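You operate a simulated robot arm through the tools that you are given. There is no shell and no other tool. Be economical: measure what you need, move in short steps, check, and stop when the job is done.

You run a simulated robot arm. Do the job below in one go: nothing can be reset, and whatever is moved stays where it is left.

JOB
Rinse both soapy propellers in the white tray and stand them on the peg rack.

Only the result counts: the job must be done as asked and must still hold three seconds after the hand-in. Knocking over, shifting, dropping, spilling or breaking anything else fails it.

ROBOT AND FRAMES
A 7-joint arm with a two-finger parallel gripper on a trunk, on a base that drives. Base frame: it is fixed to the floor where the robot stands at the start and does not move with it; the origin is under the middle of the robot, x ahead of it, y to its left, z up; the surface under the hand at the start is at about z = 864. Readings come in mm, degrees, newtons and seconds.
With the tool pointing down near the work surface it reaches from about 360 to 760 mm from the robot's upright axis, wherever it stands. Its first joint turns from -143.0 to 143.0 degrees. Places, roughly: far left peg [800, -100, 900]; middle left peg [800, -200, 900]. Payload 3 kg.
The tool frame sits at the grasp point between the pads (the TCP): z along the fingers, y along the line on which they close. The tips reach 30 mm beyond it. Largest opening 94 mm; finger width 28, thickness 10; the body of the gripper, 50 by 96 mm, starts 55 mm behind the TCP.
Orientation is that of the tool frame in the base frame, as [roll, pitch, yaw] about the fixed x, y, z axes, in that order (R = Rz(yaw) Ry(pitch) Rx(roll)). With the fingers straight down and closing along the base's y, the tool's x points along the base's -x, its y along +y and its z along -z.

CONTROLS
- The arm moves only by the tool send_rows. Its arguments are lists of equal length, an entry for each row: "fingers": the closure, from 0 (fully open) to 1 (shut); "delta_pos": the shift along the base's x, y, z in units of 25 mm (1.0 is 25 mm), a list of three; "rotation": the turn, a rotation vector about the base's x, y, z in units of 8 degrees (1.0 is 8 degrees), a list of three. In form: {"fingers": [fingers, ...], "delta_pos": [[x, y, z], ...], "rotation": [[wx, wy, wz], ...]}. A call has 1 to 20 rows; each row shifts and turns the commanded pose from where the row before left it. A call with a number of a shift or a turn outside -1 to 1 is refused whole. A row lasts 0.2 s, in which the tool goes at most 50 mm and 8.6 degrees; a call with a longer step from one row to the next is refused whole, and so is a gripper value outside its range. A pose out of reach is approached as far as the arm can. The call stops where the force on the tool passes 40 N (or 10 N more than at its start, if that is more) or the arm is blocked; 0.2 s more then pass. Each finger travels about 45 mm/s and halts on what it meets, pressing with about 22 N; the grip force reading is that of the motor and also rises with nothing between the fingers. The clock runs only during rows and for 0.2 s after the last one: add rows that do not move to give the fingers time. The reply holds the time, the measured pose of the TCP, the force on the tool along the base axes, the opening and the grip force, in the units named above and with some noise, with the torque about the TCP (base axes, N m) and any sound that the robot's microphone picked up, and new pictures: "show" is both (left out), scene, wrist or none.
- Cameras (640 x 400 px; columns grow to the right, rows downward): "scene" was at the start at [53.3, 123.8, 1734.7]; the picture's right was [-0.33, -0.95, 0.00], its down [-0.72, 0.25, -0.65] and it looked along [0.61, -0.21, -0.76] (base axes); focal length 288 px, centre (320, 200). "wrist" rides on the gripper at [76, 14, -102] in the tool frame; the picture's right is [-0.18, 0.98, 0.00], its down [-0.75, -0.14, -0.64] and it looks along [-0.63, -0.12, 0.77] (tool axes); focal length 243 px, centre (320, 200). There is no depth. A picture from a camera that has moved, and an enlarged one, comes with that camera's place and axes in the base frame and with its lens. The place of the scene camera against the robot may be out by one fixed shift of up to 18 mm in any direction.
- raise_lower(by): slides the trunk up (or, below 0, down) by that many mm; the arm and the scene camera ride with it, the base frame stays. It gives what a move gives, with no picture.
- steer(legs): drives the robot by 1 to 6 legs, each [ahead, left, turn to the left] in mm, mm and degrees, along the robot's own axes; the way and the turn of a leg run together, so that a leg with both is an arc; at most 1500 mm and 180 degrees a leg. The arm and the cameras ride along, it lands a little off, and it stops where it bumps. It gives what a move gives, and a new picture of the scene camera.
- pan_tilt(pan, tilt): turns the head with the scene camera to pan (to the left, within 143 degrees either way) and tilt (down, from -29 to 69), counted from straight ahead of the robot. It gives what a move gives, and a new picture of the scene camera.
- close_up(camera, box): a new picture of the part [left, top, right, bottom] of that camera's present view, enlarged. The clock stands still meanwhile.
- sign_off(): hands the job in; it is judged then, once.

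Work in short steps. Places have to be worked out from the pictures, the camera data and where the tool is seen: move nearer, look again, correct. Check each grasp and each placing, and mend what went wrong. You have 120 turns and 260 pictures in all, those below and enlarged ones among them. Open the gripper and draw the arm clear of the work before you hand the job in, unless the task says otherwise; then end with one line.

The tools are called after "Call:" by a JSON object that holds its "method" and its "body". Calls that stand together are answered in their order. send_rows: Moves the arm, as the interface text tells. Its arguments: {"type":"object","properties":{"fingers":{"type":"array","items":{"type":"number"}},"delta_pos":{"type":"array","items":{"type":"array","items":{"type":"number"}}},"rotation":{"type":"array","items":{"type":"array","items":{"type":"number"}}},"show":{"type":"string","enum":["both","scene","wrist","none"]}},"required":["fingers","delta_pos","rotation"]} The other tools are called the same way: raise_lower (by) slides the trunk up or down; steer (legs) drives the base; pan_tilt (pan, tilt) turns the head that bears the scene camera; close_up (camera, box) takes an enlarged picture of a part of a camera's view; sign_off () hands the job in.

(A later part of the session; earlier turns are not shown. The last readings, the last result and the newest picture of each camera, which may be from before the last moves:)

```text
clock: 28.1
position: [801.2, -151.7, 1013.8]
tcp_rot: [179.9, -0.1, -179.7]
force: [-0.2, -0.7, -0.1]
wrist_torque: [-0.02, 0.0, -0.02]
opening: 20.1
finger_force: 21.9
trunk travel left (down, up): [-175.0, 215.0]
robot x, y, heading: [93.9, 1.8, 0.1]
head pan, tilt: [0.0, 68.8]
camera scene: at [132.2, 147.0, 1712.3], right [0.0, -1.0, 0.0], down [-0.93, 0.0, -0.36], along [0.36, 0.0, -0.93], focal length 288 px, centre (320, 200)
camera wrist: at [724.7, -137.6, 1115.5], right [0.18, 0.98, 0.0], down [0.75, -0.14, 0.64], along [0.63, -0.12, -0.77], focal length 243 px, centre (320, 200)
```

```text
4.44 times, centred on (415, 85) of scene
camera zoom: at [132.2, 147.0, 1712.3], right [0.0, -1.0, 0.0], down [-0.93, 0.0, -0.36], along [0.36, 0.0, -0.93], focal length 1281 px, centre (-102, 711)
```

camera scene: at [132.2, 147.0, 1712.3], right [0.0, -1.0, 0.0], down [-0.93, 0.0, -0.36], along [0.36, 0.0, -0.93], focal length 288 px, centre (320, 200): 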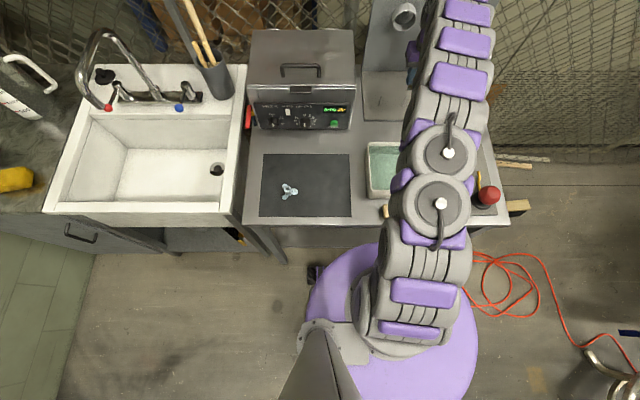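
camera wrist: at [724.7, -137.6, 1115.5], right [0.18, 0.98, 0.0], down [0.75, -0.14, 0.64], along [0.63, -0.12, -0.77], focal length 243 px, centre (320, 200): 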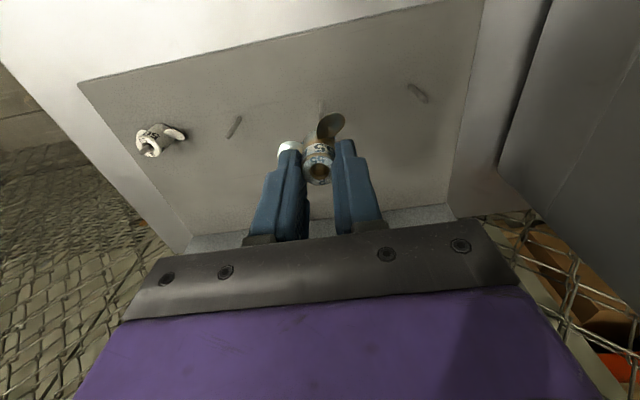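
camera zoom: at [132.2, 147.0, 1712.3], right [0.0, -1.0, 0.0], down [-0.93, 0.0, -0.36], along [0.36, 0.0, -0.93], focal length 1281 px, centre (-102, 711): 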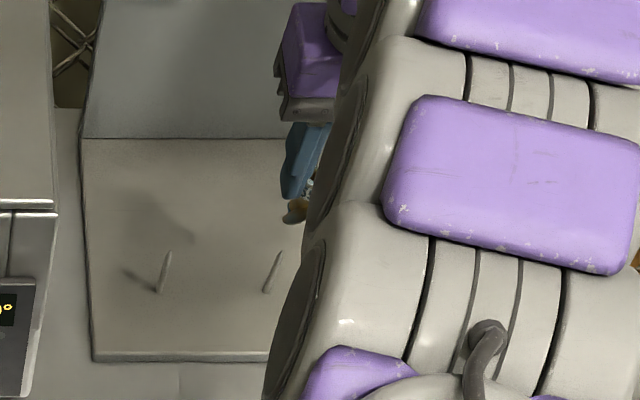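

The peg base is at (801.7, -151.0) and the hub axis at about (803, -152.8). I'll trim by (-1.2, +1.6) and lower until the hub just takes the tip.

Call:
{"method": "send_rows", "body": {"fingers": [1, 1, 1, 1, 1, 1, 1], "delta_pos": [[-0.05, 0.065, 0], [0, 0, -0.4], [0, 0, -0.4], [0, 0, -0.4], [0, 0, -0.4], [0, 0, -0.5], [0, 0, 0]], "rotation": [[0, 0, 0], [0, 0, 0], [0, 0, 0], [0, 0, 0], [0, 0, 0], [0, 0, 0], [0, 0, 0]], "show": "wrist"}}

Call:
{"method": "close_up", "body": {"camera": "wrist", "box": [240, 80, 400, 200]}}

```text
clock: 29.8
position: [800.8, -149.5, 963.8]
tcp_rot: [179.9, 0.2, -179.9]
force: [2.6, -1.7, 13.3]
wrist_torque: [-0.09, -0.19, -0.02]
opening: 20.1
finger_force: 22.3
trunk travel left (down, up): [-175.0, 215.0]
robot x, y, heading: [93.0, -4.0, 0.2]
head pan, tilt: [0.0, 68.8]
camera wrist: at [723.3, -134.7, 1065.5], right [0.18, 0.98, 0.0], down [0.75, -0.14, 0.65], along [0.63, -0.12, -0.76], focal length 243 px, centre (320, 200)
```

wrist: 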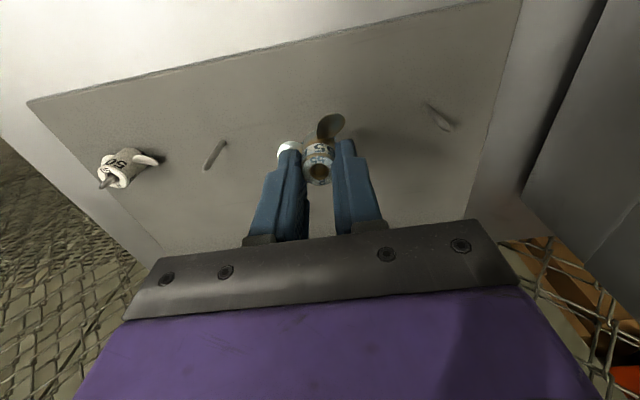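

```text
3.33 times, centred on (320, 140) of wrist
camera zoom: at [723.3, -134.7, 1065.5], right [0.18, 0.98, 0.0], down [0.75, -0.14, 0.65], along [0.63, -0.12, -0.76], focal length 809 px, centre (320, 400)
```

zoom: 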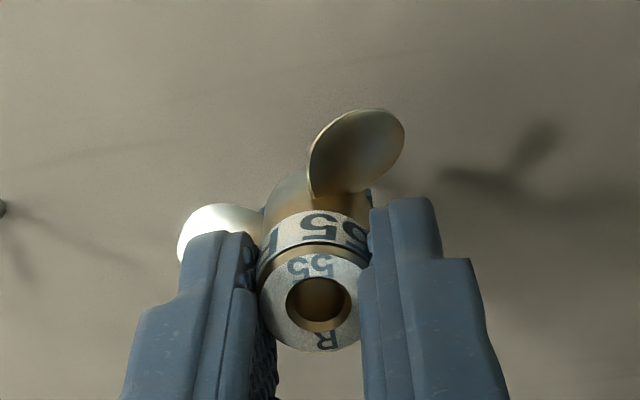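

The tip touched short of the bore. The torque puts the contact about 5 mm toward +x of the TCP, so I'll back off and look up close.

Call:
{"method": "send_rows", "body": {"fingers": [1, 1, 1, 1], "delta_pos": [[0, 0, 0.5], [0.16, 0, 0], [0, 0, 0], [0, 0, 0]], "rotation": [[0, 0, 0], [0, 0, 0], [0, 0, 0], [0, 0, 0]], "show": "wrist"}}

Call:
{"method": "close_up", "body": {"camera": "wrist", "box": [280, 100, 360, 160]}}

Call:
{"method": "close_up", "body": {"camera": "wrist", "box": [280, 130, 360, 190]}}

```text
clock: 30.8
position: [804.9, -148.3, 974.1]
tcp_rot: [179.9, 0.0, -179.9]
force: [1.4, -0.5, -1.3]
wrist_torque: [-0.01, -0.05, -0.03]
opening: 20.0
finger_force: 22.2
trunk travel left (down, up): [-175.0, 215.0]
robot x, y, heading: [92.7, -1.0, 0.1]
head pan, tilt: [0.0, 68.8]
camera wrist: at [728.8, -133.9, 1076.1], right [0.18, 0.98, 0.0], down [0.75, -0.14, 0.64], along [0.63, -0.12, -0.77], focal length 243 px, centre (320, 200)
```

wrist: 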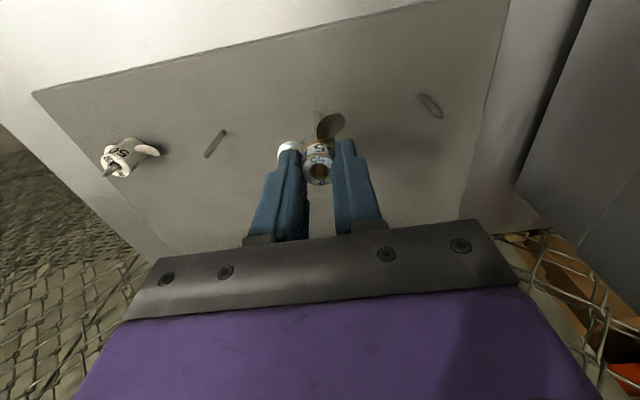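

```text
6.67 times, centred on (320, 130) of wrist
camera zoom: at [728.8, -133.9, 1076.1], right [0.18, 0.98, 0.0], down [0.75, -0.14, 0.64], along [0.63, -0.12, -0.77], focal length 1618 px, centre (320, 667)
```

zoom: 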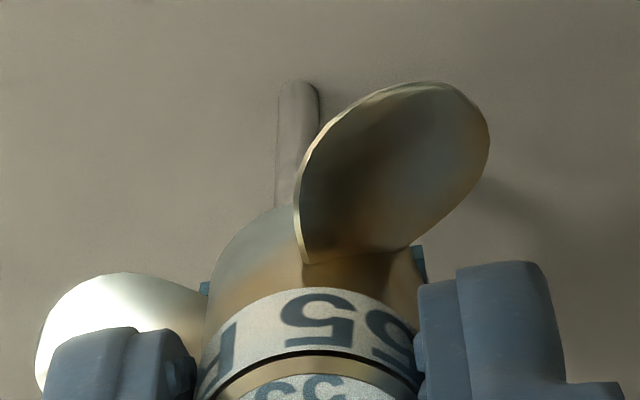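

```text
6.67 times, centred on (320, 160) of wrist
camera zoom: at [728.8, -133.9, 1076.1], right [0.18, 0.98, 0.0], down [0.75, -0.14, 0.64], along [0.63, -0.12, -0.77], focal length 1618 px, centre (320, 467)
```

zoom: 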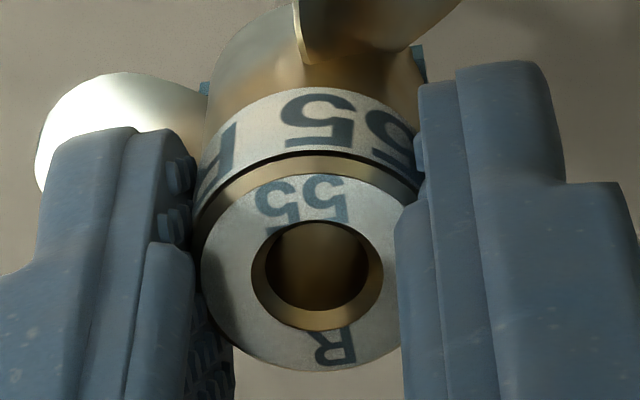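

Rechecking the triangulation, the hub is a bit taller than I took it to be and its axis lies on the TCP, not +1.5 mm in x. The peg is at about (803.2, -151.2), so I'll shift y by -2.3 and x by -0.6, then lower again.

Call:
{"method": "send_rows", "body": {"fingers": [1, 1, 1, 1, 1, 1], "delta_pos": [[-0.025, -0.092, 0], [0, 0, 0], [0, 0, -0.3], [0, 0, -0.3], [0, 0, -0.2], [0, 0, 0]], "rotation": [[0, 0, 0], [0, 0, 0], [0, 0, 0], [0, 0, 0], [0, 0, 0], [0, 0, 0]], "show": "wrist"}}

Call:
{"method": "close_up", "body": {"camera": "wrist", "box": [280, 100, 360, 190]}}

```text
clock: 32.1
position: [803.1, -150.7, 951.8]
tcp_rot: [179.9, 0.0, -179.8]
force: [2.0, 0.7, -1.9]
wrist_torque: [0.05, -0.08, -0.02]
opening: 20.1
finger_force: 22.4
trunk travel left (down, up): [-175.0, 215.0]
robot x, y, heading: [97.5, 1.7, 0.1]
head pan, tilt: [0.0, 68.8]
camera wrist: at [726.7, -136.4, 1055.3], right [0.18, 0.98, 0.0], down [0.75, -0.14, 0.64], along [0.63, -0.12, -0.77], focal length 243 px, centre (320, 200)
```

wrist: 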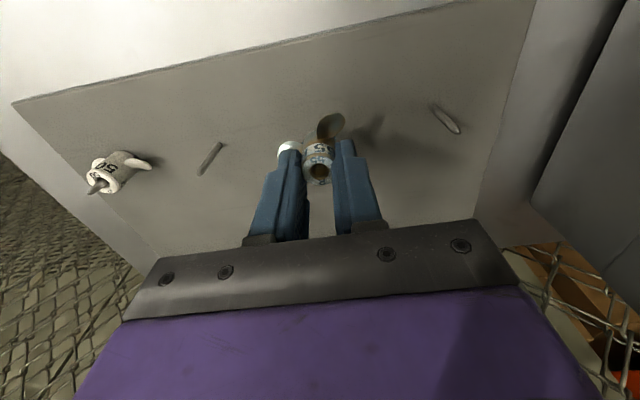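

```text
4.44 times, centred on (320, 145) of wrist
camera zoom: at [726.7, -136.4, 1055.3], right [0.18, 0.98, 0.0], down [0.75, -0.14, 0.64], along [0.63, -0.12, -0.77], focal length 1078 px, centre (320, 444)
```

zoom: 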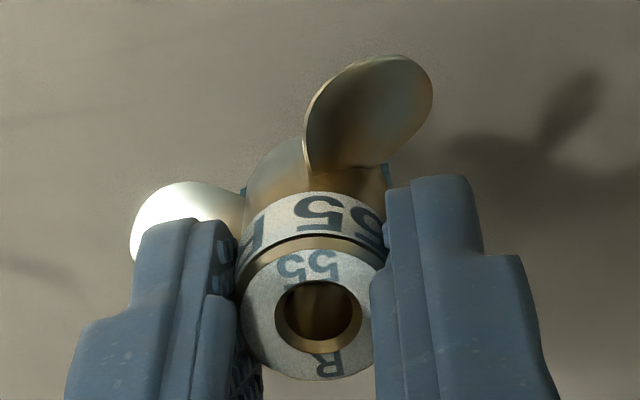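

The hub passed the earlier contact height without resistance, so the peg is in the bore. I'll keep lowering gently.

Call:
{"method": "send_rows", "body": {"fingers": [1, 1, 1, 1, 1], "delta_pos": [[0, 0, -0.3], [0, 0, -0.3], [0, 0, -0.3], [0, 0, -0.2], [0, 0, 0]], "rotation": [[0, 0, 0], [0, 0, 0], [0, 0, 0], [0, 0, 0], [0, 0, 0]], "show": "wrist"}}

Call:
{"method": "close_up", "body": {"camera": "wrist", "box": [280, 100, 360, 190]}}

```text
clock: 33.4
position: [803.9, -152.0, 926.6]
tcp_rot: [-180.0, 0.0, -179.8]
force: [4.9, 2.5, -0.5]
wrist_torque: [0.05, -0.12, -0.02]
opening: 19.9
finger_force: 21.6
trunk travel left (down, up): [-175.0, 215.0]
robot x, y, heading: [97.5, 0.3, 0.1]
head pan, tilt: [0.0, 68.8]
camera wrist: at [727.1, -137.3, 1029.4], right [0.18, 0.98, 0.0], down [0.75, -0.14, 0.64], along [0.63, -0.12, -0.77], focal length 243 px, centre (320, 200)
```

wrist: 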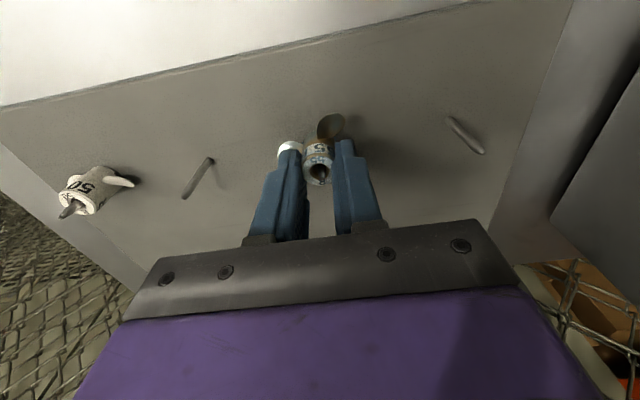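

```text
4.44 times, centred on (320, 145) of wrist
camera zoom: at [727.1, -137.3, 1029.4], right [0.18, 0.98, 0.0], down [0.75, -0.14, 0.64], along [0.63, -0.12, -0.77], focal length 1078 px, centre (320, 444)
```

zoom: 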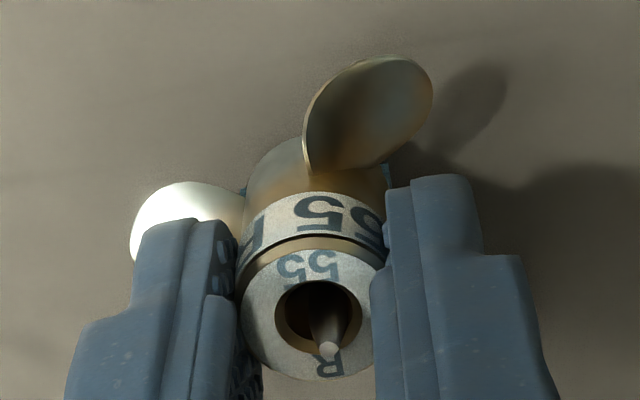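

The peg tip shows inside the bore. Side force says to shift about (+1.5, +1), then I'll lower until it touches the board.

Call:
{"method": "send_rows", "body": {"fingers": [1, 1, 1, 1, 1], "delta_pos": [[0.06, 0.04, 0], [0, 0, -0.12], [0, 0, -0.12], [0, 0, -0.12], [0, 0, 0]], "rotation": [[0, 0, 0], [0, 0, 0], [0, 0, 0], [0, 0, 0], [0, 0, 0]], "show": "wrist"}}

Call:
{"method": "close_up", "body": {"camera": "wrist", "box": [280, 100, 360, 190]}}

```text
clock: 34.5
position: [807.0, -150.8, 919.0]
tcp_rot: [-179.9, 0.2, -179.9]
force: [0.5, -1.1, 9.8]
wrist_torque: [-0.04, 0.1, 0.03]
opening: 20.1
finger_force: 21.9
trunk travel left (down, up): [-175.0, 215.0]
robot x, y, heading: [98.4, 2.4, 0.3]
head pan, tilt: [0.0, 68.8]
camera wrist: at [728.3, -136.4, 1020.3], right [0.18, 0.98, 0.0], down [0.75, -0.14, 0.64], along [0.63, -0.12, -0.77], focal length 243 px, centre (320, 200)
```

wrist: 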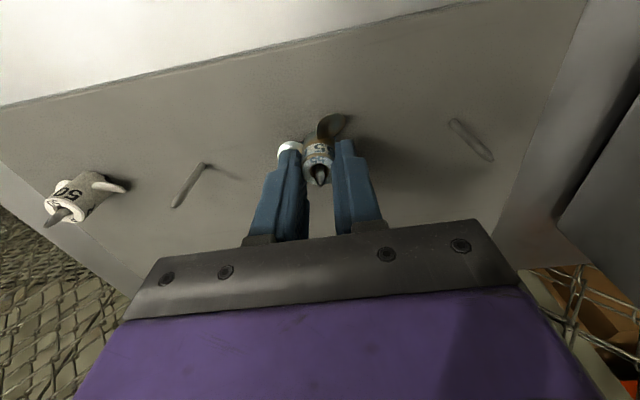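

```text
4.44 times, centred on (320, 145) of wrist
camera zoom: at [728.3, -136.4, 1020.3], right [0.18, 0.98, 0.0], down [0.75, -0.14, 0.64], along [0.63, -0.12, -0.77], focal length 1078 px, centre (320, 444)
```

zoom: 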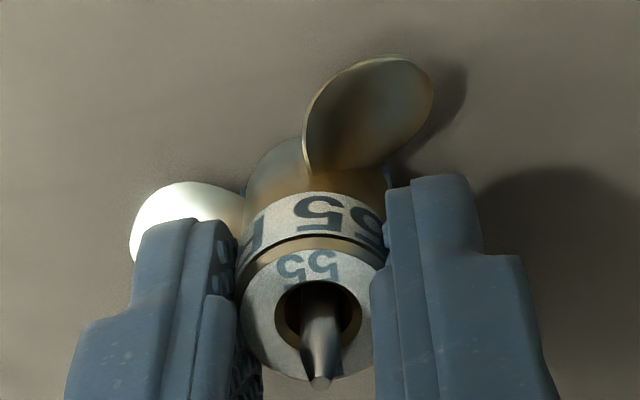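

The hub is seated on the board with 10 N of contact and the peg sticks out of the bore. I'll open partway, then rise straight up and check.

Call:
{"method": "send_rows", "body": {"fingers": [0.5, 0.5, 0.5, 0.5, 0.5, 0.5, 0.5, 0.5, 0.5], "delta_pos": [[0, 0, 0], [0, 0, 0], [0, 0, 0], [0, 0, 0.5], [0, 0, 0.9], [0, 0, 0.9], [0, 0, 0.9], [0, 0, 0.9], [0, 0, 0]], "rotation": [[0, 0, 0], [0, 0, 0], [0, 0, 0], [0, 0, 0], [0, 0, 0], [0, 0, 0], [0, 0, 0], [0, 0, 0], [0, 0, 0]], "show": "wrist"}}

Call:
{"method": "close_up", "body": {"camera": "wrist", "box": [80, 40, 400, 200]}}

```text
clock: 36.5
position: [804.2, -150.7, 1018.1]
tcp_rot: [179.8, 0.0, -179.9]
force: [0.7, 0.1, -0.1]
wrist_torque: [-0.01, 0.04, -0.01]
opening: 46.9
finger_force: 0.2
trunk travel left (down, up): [-175.0, 215.0]
robot x, y, heading: [91.8, -1.2, 0.2]
head pan, tilt: [0.0, 68.8]
camera wrist: at [728.1, -135.8, 1121.0], right [0.18, 0.98, 0.0], down [0.75, -0.14, 0.64], along [0.63, -0.12, -0.77], focal length 243 px, centre (320, 200)
```

wrist: 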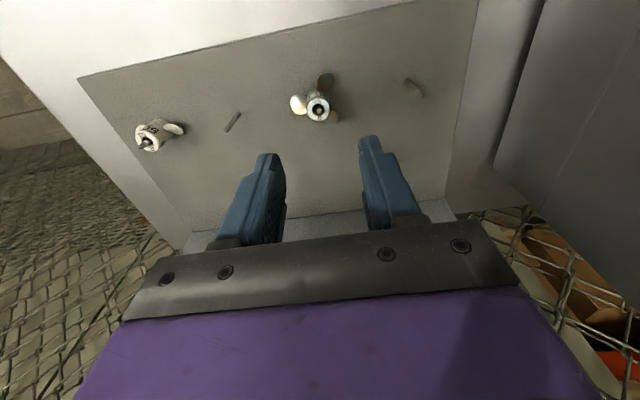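

```text
2.00 times, centred on (240, 120) of wrist
camera zoom: at [728.1, -135.8, 1121.0], right [0.18, 0.98, 0.0], down [0.75, -0.14, 0.64], along [0.63, -0.12, -0.77], focal length 485 px, centre (480, 360)
```

zoom: 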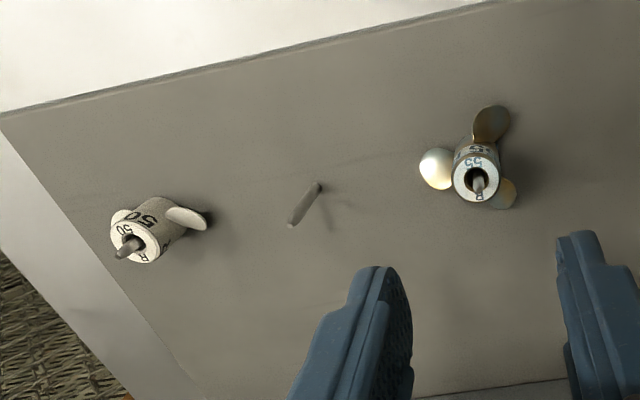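

The 55 stands on P2. I'll go back for the 60, first retreating in x to stay clear of the cleaner and then moving across.

Call:
{"method": "send_rows", "body": {"fingers": [0, 0, 0, 0, 0, 0, 0, 0, 0], "delta_pos": [[-1, 0, 0.5], [-1.0, 0, 0.5], [-1.0, 0, 0.5], [-1, 0, 0], [-1, 0, 0], [-1, 0, 0], [-1, 0, 0], [-1, 0, 0], [-1, 0, 0]], "rotation": [[0, 0, 0], [0, 0, 0], [0, 0, 0], [0, 0, 0], [0, 0, 0], [0, 0, 0], [0, 0, 0], [0, 0, 0], [0, 0, 0]], "show": "none"}}

Call:
{"method": "send_rows", "body": {"fingers": [0, 0, 0, 0, 0, 0, 0, 0, 0, 0, 0, 0, 0, 0, 0, 0, 0], "delta_pos": [[-1, 0.5, 0], [-0.8, 1, 0], [-0.6, 1, 0], [-0.4, 1, 0], [-0.2, 1, 0], [-0.2, 1, 0], [-0.2, 1, 0], [-0.2, 1, 0], [-0.2, 1, 0], [-0.2, 1, 0], [0, 1, 0], [0, 1, 0], [0, 1, -0.3], [0, 1, -0.5], [0, 1, -0.5], [0, 1, -0.5], [0, 0, 0]], "rotation": [[0, 0, 0], [0, 0, 0], [0, 0, 0], [0, 0, 0], [0, 0, 0], [0, 0, 0], [0, 0, 0], [0, 0, 0], [0, 0, 0], [0, 0, 0], [0, 0, 0], [0, 0, 0], [0, 0, 0], [0, 0, 0], [0, 0, 0], [0, 0, 0], [0, 0, 0]], "show": "wrist"}}

```text
clock: 38.5
position: [576.2, -150.6, 1056.4]
tcp_rot: [180.0, 0.0, -179.9]
force: [-0.5, -0.6, 0.3]
wrist_torque: [0.0, 0.04, -0.02]
opening: 94.0
finger_force: 0.1
trunk travel left (down, up): [-175.0, 215.0]
robot x, y, heading: [94.3, 1.8, 0.1]
head pan, tilt: [0.0, 68.8]
```

```text
clock: 42.1
position: [481.1, 238.3, 1010.8]
tcp_rot: [-180.0, 0.0, -179.9]
force: [-0.9, 0.1, 0.2]
wrist_torque: [0.0, -0.01, -0.03]
opening: 94.1
finger_force: 0.1
trunk travel left (down, up): [-175.0, 215.0]
robot x, y, heading: [92.8, -0.3, 0.2]
head pan, tilt: [0.0, 68.8]
camera wrist: at [403.7, 252.3, 1113.7], right [0.18, 0.98, 0.0], down [0.75, -0.14, 0.64], along [0.63, -0.12, -0.77], focal length 243 px, centre (320, 200)
```

wrist: 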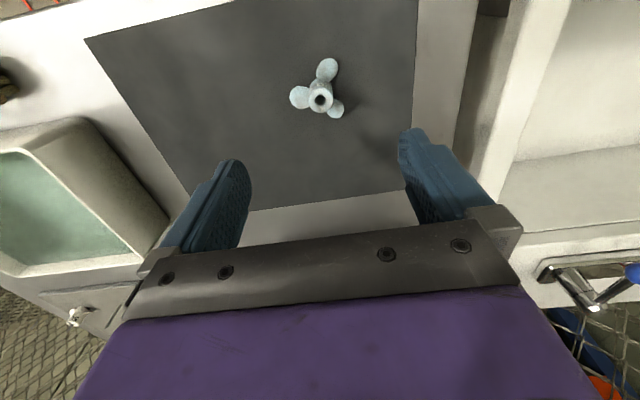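

Call:
{"method": "close_up", "body": {"camera": "wrist", "box": [280, 50, 360, 130]}}

```text
5.00 times, centred on (320, 90) of wrist
camera zoom: at [403.7, 252.3, 1113.7], right [0.18, 0.98, 0.0], down [0.75, -0.14, 0.64], along [0.63, -0.12, -0.77], focal length 1213 px, centre (320, 750)
```

zoom: 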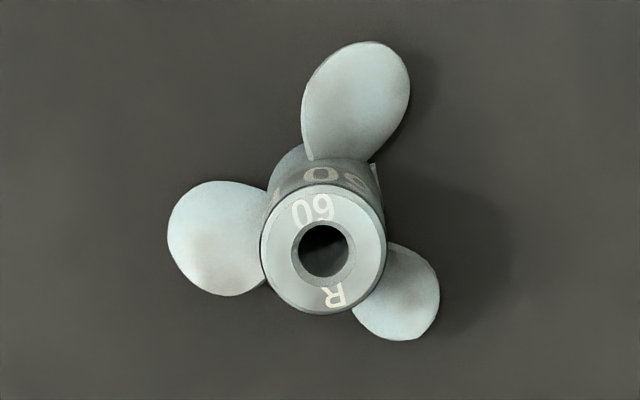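

The 60's hub axis is at about (472, 239.6). I'll lower around it to just above the grip height.

Call:
{"method": "send_rows", "body": {"fingers": [0, 0, 0, 0, 0, 0, 0], "delta_pos": [[-0.38, 0.05, -0.5], [0, 0, -0.8], [0, 0, -0.8], [0, 0, -0.8], [0, 0, -0.6], [0, 0, -0.4], [0, 0, 0]], "rotation": [[0, 0, 0], [0, 0, 0], [0, 0, 0], [0, 0, 0], [0, 0, 0], [0, 0, 0], [0, 0, 0]], "show": "wrist"}}

Call:
{"method": "close_up", "body": {"camera": "wrist", "box": [220, 80, 420, 205]}}

```text
clock: 43.8
position: [470.9, 237.7, 918.0]
tcp_rot: [180.0, 0.1, -179.9]
force: [-1.1, -0.8, -0.2]
wrist_torque: [-0.02, 0.0, -0.01]
opening: 94.1
finger_force: 0.1
trunk travel left (down, up): [-175.0, 215.0]
robot x, y, heading: [96.6, 3.8, 0.2]
head pan, tilt: [0.0, 68.8]
camera wrist: at [394.0, 252.1, 1019.0], right [0.18, 0.98, 0.0], down [0.75, -0.14, 0.64], along [0.63, -0.12, -0.77], focal length 243 px, centre (320, 200)
```

wrist: 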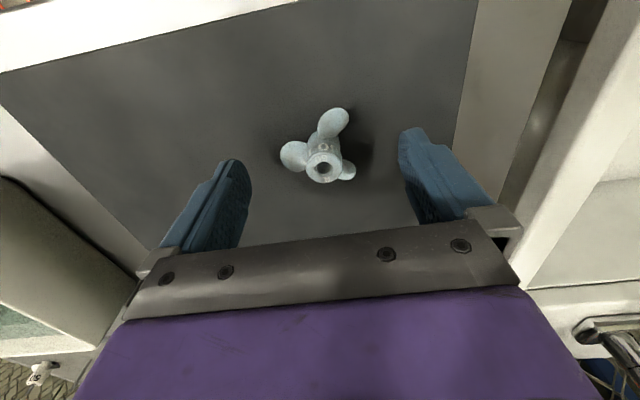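

```text
3.20 times, centred on (320, 142) of wrist
camera zoom: at [394.0, 252.1, 1019.0], right [0.18, 0.98, 0.0], down [0.75, -0.14, 0.64], along [0.63, -0.12, -0.77], focal length 776 px, centre (320, 384)
```

zoom: 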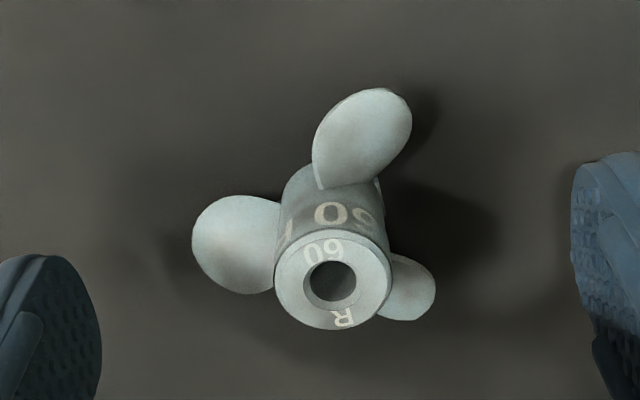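

The hub is confirmed at (471.9, 239.5). I'll trim, lower 7 mm and close.

Call:
{"method": "send_rows", "body": {"fingers": [0, 0, 1, 1, 1, 1, 1, 1, 1], "delta_pos": [[0.03, 0.06, -0.14], [0, 0, -0.14], [0, 0, 0], [0, 0, 0], [0, 0, 0], [0, 0, 0], [0, 0, 0], [0, 0, 0], [0, 0, 0]], "rotation": [[0, 0, 0], [0, 0, 0], [0, 0, 0], [0, 0, 0], [0, 0, 0], [0, 0, 0], [0, 0, 0], [0, 0, 0], [0, 0, 0]], "show": "none"}}

Call:
{"method": "send_rows", "body": {"fingers": [1, 1, 1, 1, 1, 1, 1, 1], "delta_pos": [[0, 0, 0.3], [0, 0, 0.8], [0, 0, 0.8], [0, 0, 0.8], [0, 0, 0.8], [0, 0, 0.8], [0, 0, 0.8], [0, 0, 0]], "rotation": [[0, 0, 0], [0, 0, 0], [0, 0, 0], [0, 0, 0], [0, 0, 0], [0, 0, 0], [0, 0, 0], [0, 0, 0]], "show": "wrist"}}

Call:
{"method": "close_up", "body": {"camera": "wrist", "box": [240, 80, 400, 200]}}

```text
clock: 45.8
position: [471.4, 240.9, 910.0]
tcp_rot: [-179.9, 0.1, -179.9]
force: [0.6, 2.3, 8.4]
wrist_torque: [0.09, -0.07, 0.03]
opening: 19.3
finger_force: 22.0
trunk travel left (down, up): [-175.0, 215.0]
robot x, y, heading: [97.2, 2.7, 0.2]
head pan, tilt: [0.0, 68.8]
```

```text
clock: 47.5
position: [471.0, 239.7, 1036.3]
tcp_rot: [-180.0, 0.0, -179.9]
force: [0.3, -0.2, 0.6]
wrist_torque: [-0.02, 0.03, -0.01]
opening: 19.1
finger_force: 22.0
trunk travel left (down, up): [-175.0, 215.0]
robot x, y, heading: [96.7, -2.4, 0.1]
head pan, tilt: [0.0, 68.8]
camera wrist: at [394.8, 253.9, 1138.8], right [0.18, 0.98, 0.0], down [0.75, -0.14, 0.64], along [0.63, -0.12, -0.77], focal length 243 px, centre (320, 200)
```

wrist: 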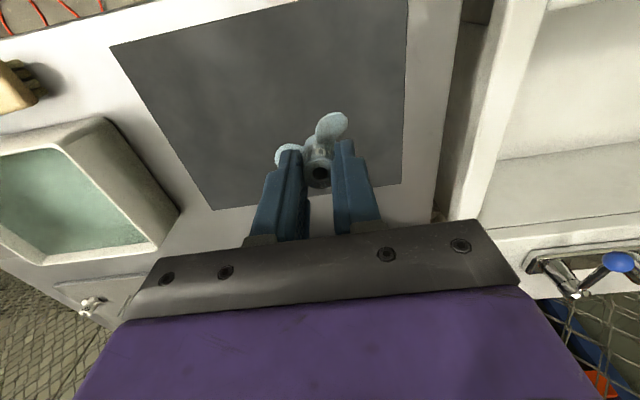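

```text
3.33 times, centred on (320, 140) of wrist
camera zoom: at [394.8, 253.9, 1138.8], right [0.18, 0.98, 0.0], down [0.75, -0.14, 0.64], along [0.63, -0.12, -0.77], focal length 809 px, centre (320, 400)
```

zoom: 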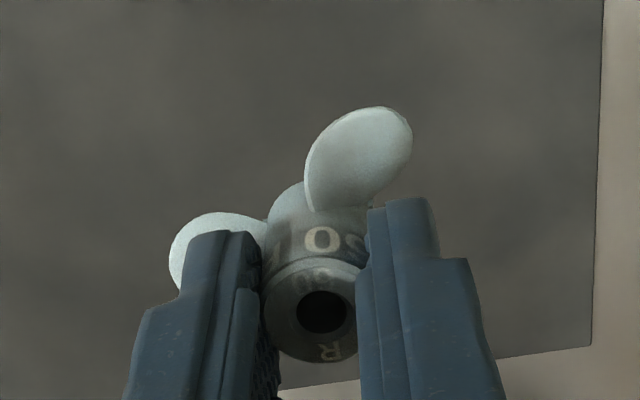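

Held straight, as before. Now I'll carry it to the tray's centre.

Call:
{"method": "send_rows", "body": {"fingers": [1, 1, 1, 1, 1, 1, 1, 1, 1, 1, 1, 1, 1, 1, 1, 1], "delta_pos": [[0, -0.93, 0.1], [0, -0.93, 0.1], [0, -0.93, 0.1], [0, -0.93, 0], [0.2, -0.93, 0], [0.2, -0.93, 0], [0.2, -0.93, 0], [0.2, -0.93, 0], [0.2, -0.93, 0], [0.3, -0.93, 0], [0.3, -0.93, 0], [0.3, -0.93, 0], [0.3, -0.93, 0], [0.3, -0.93, 0], [0.3, -0.93, 0], [0, 0, 0]], "rotation": [[0, 0, 0], [0, 0, 0], [0, 0, 0], [0, 0, 0], [0, 0, 0], [0, 0, 0], [0, 0, 0], [0, 0, 0], [0, 0, 0], [0, 0, 0], [0, 0, 0], [0, 0, 0], [0, 0, 0], [0, 0, 0], [0, 0, 0], [0, 0, 0]], "show": "wrist"}}

```text
clock: 51.0
position: [543.2, -108.5, 1043.3]
tcp_rot: [-180.0, 0.2, -179.8]
force: [0.0, 0.2, -0.8]
wrist_torque: [0.0, 0.03, 0.0]
opening: 19.3
finger_force: 21.8
trunk travel left (down, up): [-175.0, 215.0]
robot x, y, heading: [96.1, 0.3, 0.1]
head pan, tilt: [0.0, 68.8]
camera wrist: at [466.6, -94.7, 1146.5], right [0.18, 0.98, 0.0], down [0.75, -0.14, 0.64], along [0.63, -0.12, -0.77], focal length 243 px, centre (320, 200)
```

wrist: 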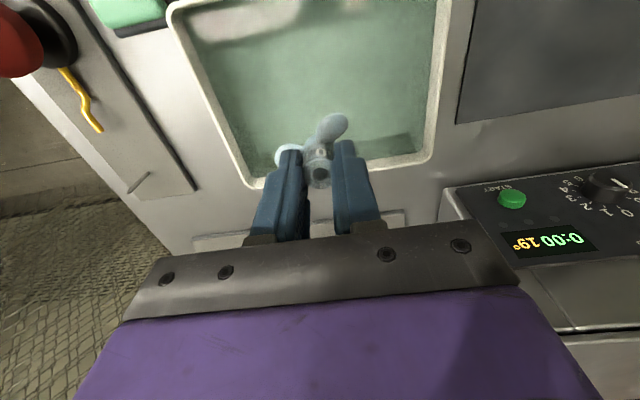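

It's over the same spot as before, so I'll dip to z = 922 and swish the same way.

Call:
{"method": "send_rows", "body": {"fingers": [1, 1, 1, 1, 1, 1, 1, 1, 1], "delta_pos": [[0, 0, -0.8], [0, 0, -0.8], [0, 0, -0.8], [0, 0, -0.7], [0, 0, -0.5], [0, 0, -0.5], [0, 0, -0.4], [0, 0, -0.36], [0, 0, 0]], "rotation": [[0, 0, 0], [0, 0, 0], [0, 0, 0], [0, 0, 0], [0, 0, 0], [0, 0, 0], [0, 0, 0], [0, 0, 0], [0, 0, 0]], "show": "wrist"}}

Call:
{"method": "send_rows", "body": {"fingers": [1, 1, 1, 1, 1, 1, 1, 1, 1, 1, 1, 1, 1, 1, 1, 1, 1, 1, 1, 1], "delta_pos": [[0, 0.6, 0], [0, 0.6, 0], [0, -0.6, 0], [0, -0.6, 0], [0, -0.6, 0], [0, -0.6, 0], [0, 0.6, 0], [0, 0.6, 0], [0, 0.6, 0], [0, 0.6, 0], [0, -0.6, 0], [0, -0.6, 0], [0, -0.6, 0], [0, -0.6, 0], [0, 0.6, 0], [0, 0.6, 0], [0.5, 0, 0], [-0.5, 0, 0], [-0.5, 0, 0], [0.5, 0, 0]], "rotation": [[0, 0, 0], [0, 0, 0], [0, 0, 0], [0, 0, 0], [0, 0, 0], [0, 0, 0], [0, 0, 0], [0, 0, 0], [0, 0, 0], [0, 0, 0], [0, 0, 0], [0, 0, 0], [0, 0, 0], [0, 0, 0], [0, 0, 0], [0, 0, 0], [0, 0, 0], [0, 0, 0], [0, 0, 0], [0, 0, 0]], "show": "wrist"}}

Call:
{"method": "send_rows", "body": {"fingers": [1, 1, 1, 1, 1, 1, 1, 1, 1, 1], "delta_pos": [[0, 0, 0.5], [0, 0, 0.5], [0, 0, 0.6], [0, 0, 0.8], [0, 0, 0.8], [0, 0, 0.9], [0, 0, 0.9], [0, 0, 0], [0, 0, 0], [0, 0, 0]], "rotation": [[0, 0, 0], [0, 0, 0], [0, 0, 0], [0, 0, 0], [0, 0, 0], [0, 0, 0], [0, 0, 0], [0, 0, 0], [0, 0, 0], [0, 0, 0]], "show": "wrist"}}

Call:
{"method": "close_up", "body": {"camera": "wrist", "box": [240, 80, 400, 200]}}

```text
clock: 53.0
position: [543.0, -108.5, 922.5]
tcp_rot: [179.9, 0.0, -180.0]
force: [-0.5, -0.8, 0.1]
wrist_torque: [-0.01, 0.0, 0.04]
opening: 19.3
finger_force: 21.7
trunk travel left (down, up): [-175.0, 215.0]
robot x, y, heading: [92.9, -0.4, 0.3]
head pan, tilt: [0.0, 68.8]
camera wrist: at [466.0, -93.6, 1025.1], right [0.18, 0.98, 0.0], down [0.75, -0.14, 0.64], along [0.63, -0.12, -0.77], focal length 243 px, centre (320, 200)
```

wrist: 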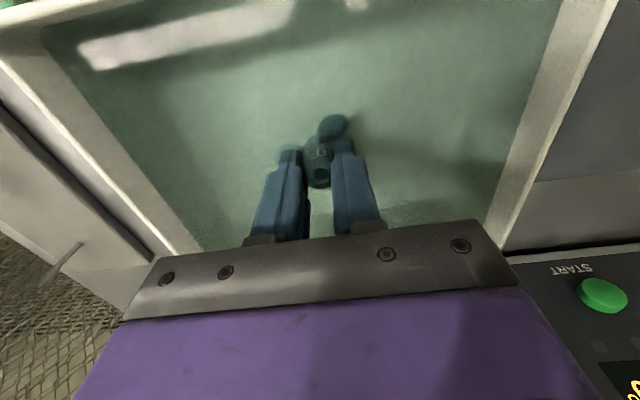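

```text
clock: 57.1
position: [540.1, -109.6, 919.3]
tcp_rot: [179.9, 0.1, -179.9]
force: [0.0, -0.1, 0.0]
wrist_torque: [0.01, -0.01, 0.0]
opening: 19.1
finger_force: 22.2
trunk travel left (down, up): [-175.0, 215.0]
robot x, y, heading: [95.3, -0.2, -0.0]
head pan, tilt: [0.0, 68.8]
camera wrist: at [464.0, -95.3, 1022.8], right [0.18, 0.98, 0.0], down [0.75, -0.14, 0.64], along [0.63, -0.12, -0.77], focal length 243 px, centre (320, 200)
```

wrist: 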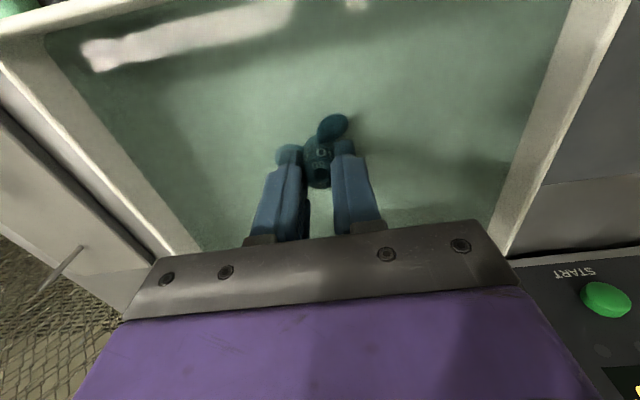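

```text
clock: 59.4
position: [541.7, -108.9, 1044.7]
tcp_rot: [180.0, -0.1, -179.7]
force: [0.5, 0.4, 0.2]
wrist_torque: [-0.02, -0.04, -0.02]
opening: 19.2
finger_force: 22.3
trunk travel left (down, up): [-175.0, 215.0]
robot x, y, heading: [94.2, -0.6, 0.1]
head pan, tilt: [0.0, 68.8]
camera wrist: at [465.1, -94.5, 1147.2], right [0.18, 0.98, 0.0], down [0.75, -0.14, 0.64], along [0.63, -0.12, -0.77], focal length 243 px, centre (320, 200)
```

wrist: 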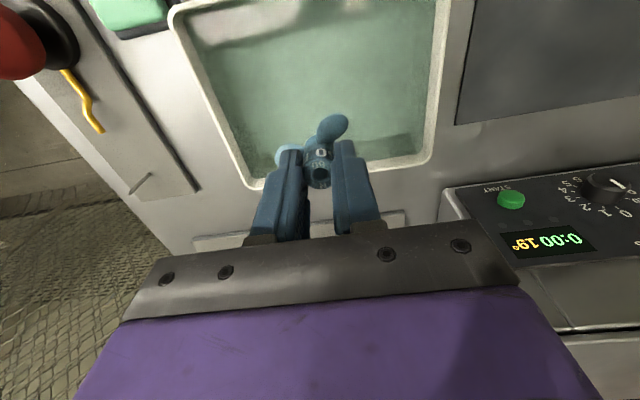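

```text
3.33 times, centred on (320, 140) of wrist
camera zoom: at [465.1, -94.5, 1147.2], right [0.18, 0.98, 0.0], down [0.75, -0.14, 0.64], along [0.63, -0.12, -0.77], focal length 809 px, centre (320, 400)
```

zoom: 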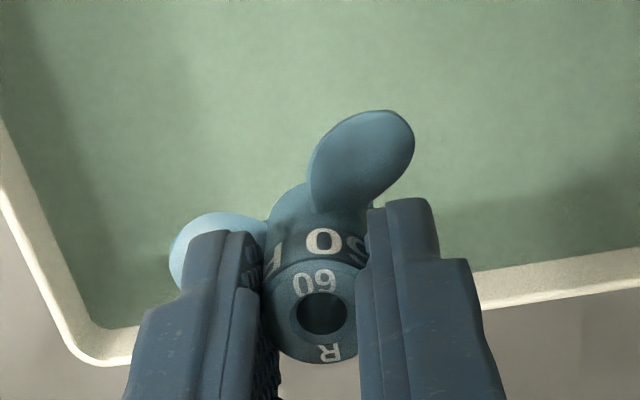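

The 60 is clean too: the pale film is gone and it's blue now. I'll carry it above P1, estimated at (803, -69).

Call:
{"method": "send_rows", "body": {"fingers": [1, 1, 1, 1, 1, 1, 1, 1, 1, 1, 1, 1], "delta_pos": [[1, 0.1, 0.1], [1, 0.1, 0.1], [1, 0.15, 0], [1, 0.15, 0], [1, 0.15, 0], [1, 0.15, 0], [1, 0.15, 0], [1, 0.15, 0], [1, 0.15, 0], [1, 0.15, -0.5], [0.42, 0.15, -0.8], [0, 0, 0]], "rotation": [[0, 0, 0], [0, 0, 0], [0, 0, 0], [0, 0, 0], [0, 0, 0], [0, 0, 0], [0, 0, 0], [0, 0, 0], [0, 0, 0], [0, 0, 0], [0, 0, 0], [0, 0, 0]], "show": "wrist"}}

Call:
{"method": "close_up", "body": {"camera": "wrist", "box": [240, 80, 400, 200]}}

```text
clock: 62.0
position: [804.2, -68.9, 1017.8]
tcp_rot: [-180.0, -0.1, -179.8]
force: [0.3, 0.0, 1.0]
wrist_torque: [-0.01, -0.01, -0.02]
opening: 19.2
finger_force: 22.1
trunk travel left (down, up): [-175.0, 215.0]
robot x, y, heading: [92.2, -2.2, 0.3]
head pan, tilt: [0.0, 68.8]
camera wrist: at [727.3, -53.9, 1120.5], right [0.18, 0.98, 0.0], down [0.75, -0.14, 0.64], along [0.63, -0.12, -0.77], focal length 243 px, centre (320, 200)
```

wrist: 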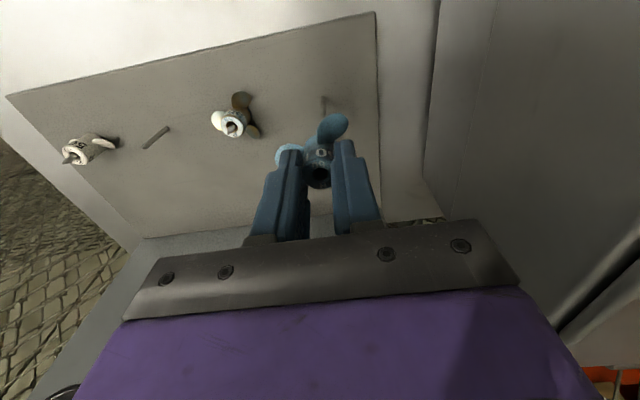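

```text
3.33 times, centred on (320, 140) of wrist
camera zoom: at [727.3, -53.9, 1120.5], right [0.18, 0.98, 0.0], down [0.75, -0.14, 0.64], along [0.63, -0.12, -0.77], focal length 809 px, centre (320, 400)
```

zoom: 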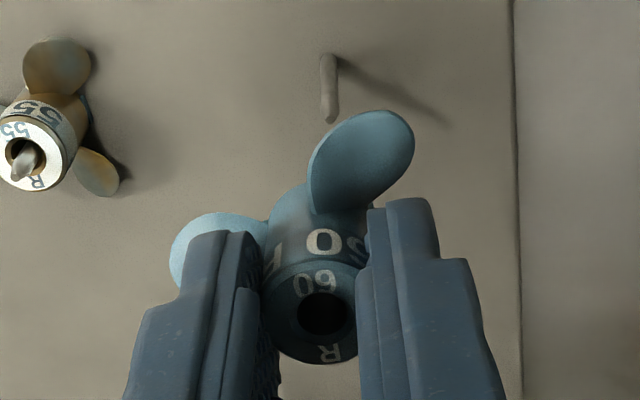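

The peg is at about (802.5, -66) and the hub sits near (805, -68.4). I'll correct by (-0.5, +2.3), lower past the tip and watch for contact.

Call:
{"method": "send_rows", "body": {"fingers": [1, 1, 1, 1, 1, 1, 1, 1], "delta_pos": [[-0.02, 0.092, 0], [0, 0, -0.5], [0, 0, -0.5], [0, 0, -0.5], [0, 0, -0.4], [0, 0, -0.3], [0, 0, -0.3], [0, 0, 0]], "rotation": [[0, 0, 0], [0, 0, 0], [0, 0, 0], [0, 0, 0], [0, 0, 0], [0, 0, 0], [0, 0, 0], [0, 0, 0]], "show": "wrist"}}

Call:
{"method": "close_up", "body": {"camera": "wrist", "box": [240, 80, 400, 200]}}

```text
clock: 63.8
position: [801.7, -67.0, 955.3]
tcp_rot: [179.9, 0.0, -179.9]
force: [-0.6, 1.0, -0.4]
wrist_torque: [-0.01, -0.01, 0.01]
opening: 19.3
finger_force: 22.0
trunk travel left (down, up): [-175.0, 215.0]
robot x, y, heading: [93.2, -1.9, 0.3]
head pan, tilt: [0.0, 68.8]
camera wrist: at [724.7, -52.5, 1058.5], right [0.18, 0.98, 0.0], down [0.75, -0.14, 0.64], along [0.63, -0.12, -0.77], focal length 243 px, centre (320, 200)
```

wrist: 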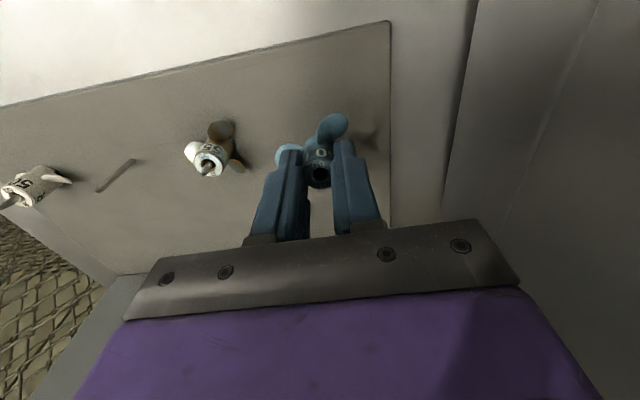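

```text
3.33 times, centred on (320, 140) of wrist
camera zoom: at [724.7, -52.5, 1058.5], right [0.18, 0.98, 0.0], down [0.75, -0.14, 0.64], along [0.63, -0.12, -0.77], focal length 809 px, centre (320, 400)
```

zoom: 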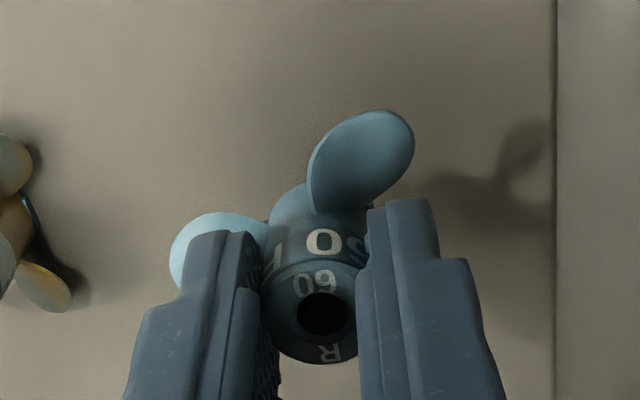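

It passed the tip height (hub bottom about 910) with no force, so the peg is inside. I'll continue down.

Call:
{"method": "send_rows", "body": {"fingers": [1, 1, 1, 1, 1], "delta_pos": [[0, 0, -0.3], [0, 0, -0.3], [0, 0, -0.3], [0, 0, -0.25], [0, 0, 0]], "rotation": [[0, 0, 0], [0, 0, 0], [0, 0, 0], [0, 0, 0], [0, 0, 0]], "show": "wrist"}}

Call:
{"method": "close_up", "body": {"camera": "wrist", "box": [240, 80, 400, 200]}}

```text
clock: 65.0
position: [801.5, -66.7, 925.9]
tcp_rot: [-180.0, 0.1, -179.9]
force: [0.3, 0.4, 0.5]
wrist_torque: [0.01, -0.01, -0.01]
opening: 19.2
finger_force: 22.0
trunk travel left (down, up): [-175.0, 215.0]
robot x, y, heading: [93.3, -2.4, 0.3]
head pan, tilt: [0.0, 68.8]
camera wrist: at [724.1, -51.8, 1029.0], right [0.18, 0.98, 0.0], down [0.75, -0.14, 0.64], along [0.63, -0.12, -0.77], focal length 243 px, centre (320, 200)
```

wrist: 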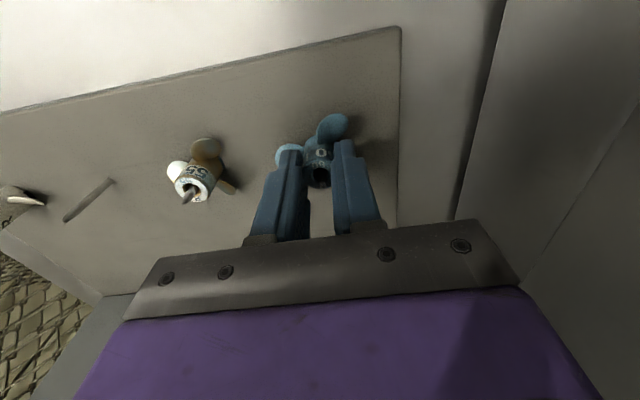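

```text
3.33 times, centred on (320, 140) of wrist
camera zoom: at [724.1, -51.8, 1029.0], right [0.18, 0.98, 0.0], down [0.75, -0.14, 0.64], along [0.63, -0.12, -0.77], focal length 809 px, centre (320, 400)
```

zoom: 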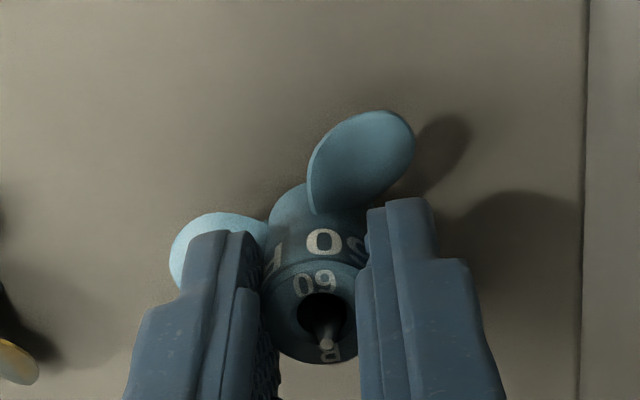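

The peg is centred in the bore with no side force. I'll go down to board contact.

Call:
{"method": "send_rows", "body": {"fingers": [1, 1, 1, 1], "delta_pos": [[0, 0, -0.12], [0, 0, -0.12], [0, 0, -0.06], [0, 0, 0]], "rotation": [[0, 0, 0], [0, 0, 0], [0, 0, 0], [0, 0, 0]], "show": "none"}}

```text
clock: 66.0
position: [801.7, -67.1, 920.1]
tcp_rot: [-179.9, 0.0, -179.8]
force: [-0.5, -0.1, -0.8]
wrist_torque: [0.04, -0.01, 0.01]
opening: 19.5
finger_force: 22.3
trunk travel left (down, up): [-175.0, 215.0]
robot x, y, heading: [95.3, 1.0, 0.0]
head pan, tilt: [0.0, 68.8]
```

Call:
{"method": "send_rows", "body": {"fingers": [1, 1, 1], "delta_pos": [[0, 0, -0.08], [0, 0, -0.06], [0, 0, 0]], "rotation": [[0, 0, 0], [0, 0, 0], [0, 0, 0]], "show": "none"}}

```text
clock: 66.8
position: [801.2, -66.3, 919.0]
tcp_rot: [-180.0, 0.1, -179.9]
force: [-1.5, -1.1, 14.7]
wrist_torque: [-0.01, -0.02, 0.06]
opening: 19.0
finger_force: 21.7
trunk travel left (down, up): [-175.0, 215.0]
robot x, y, heading: [96.9, 3.4, 0.2]
head pan, tilt: [0.0, 68.8]
```

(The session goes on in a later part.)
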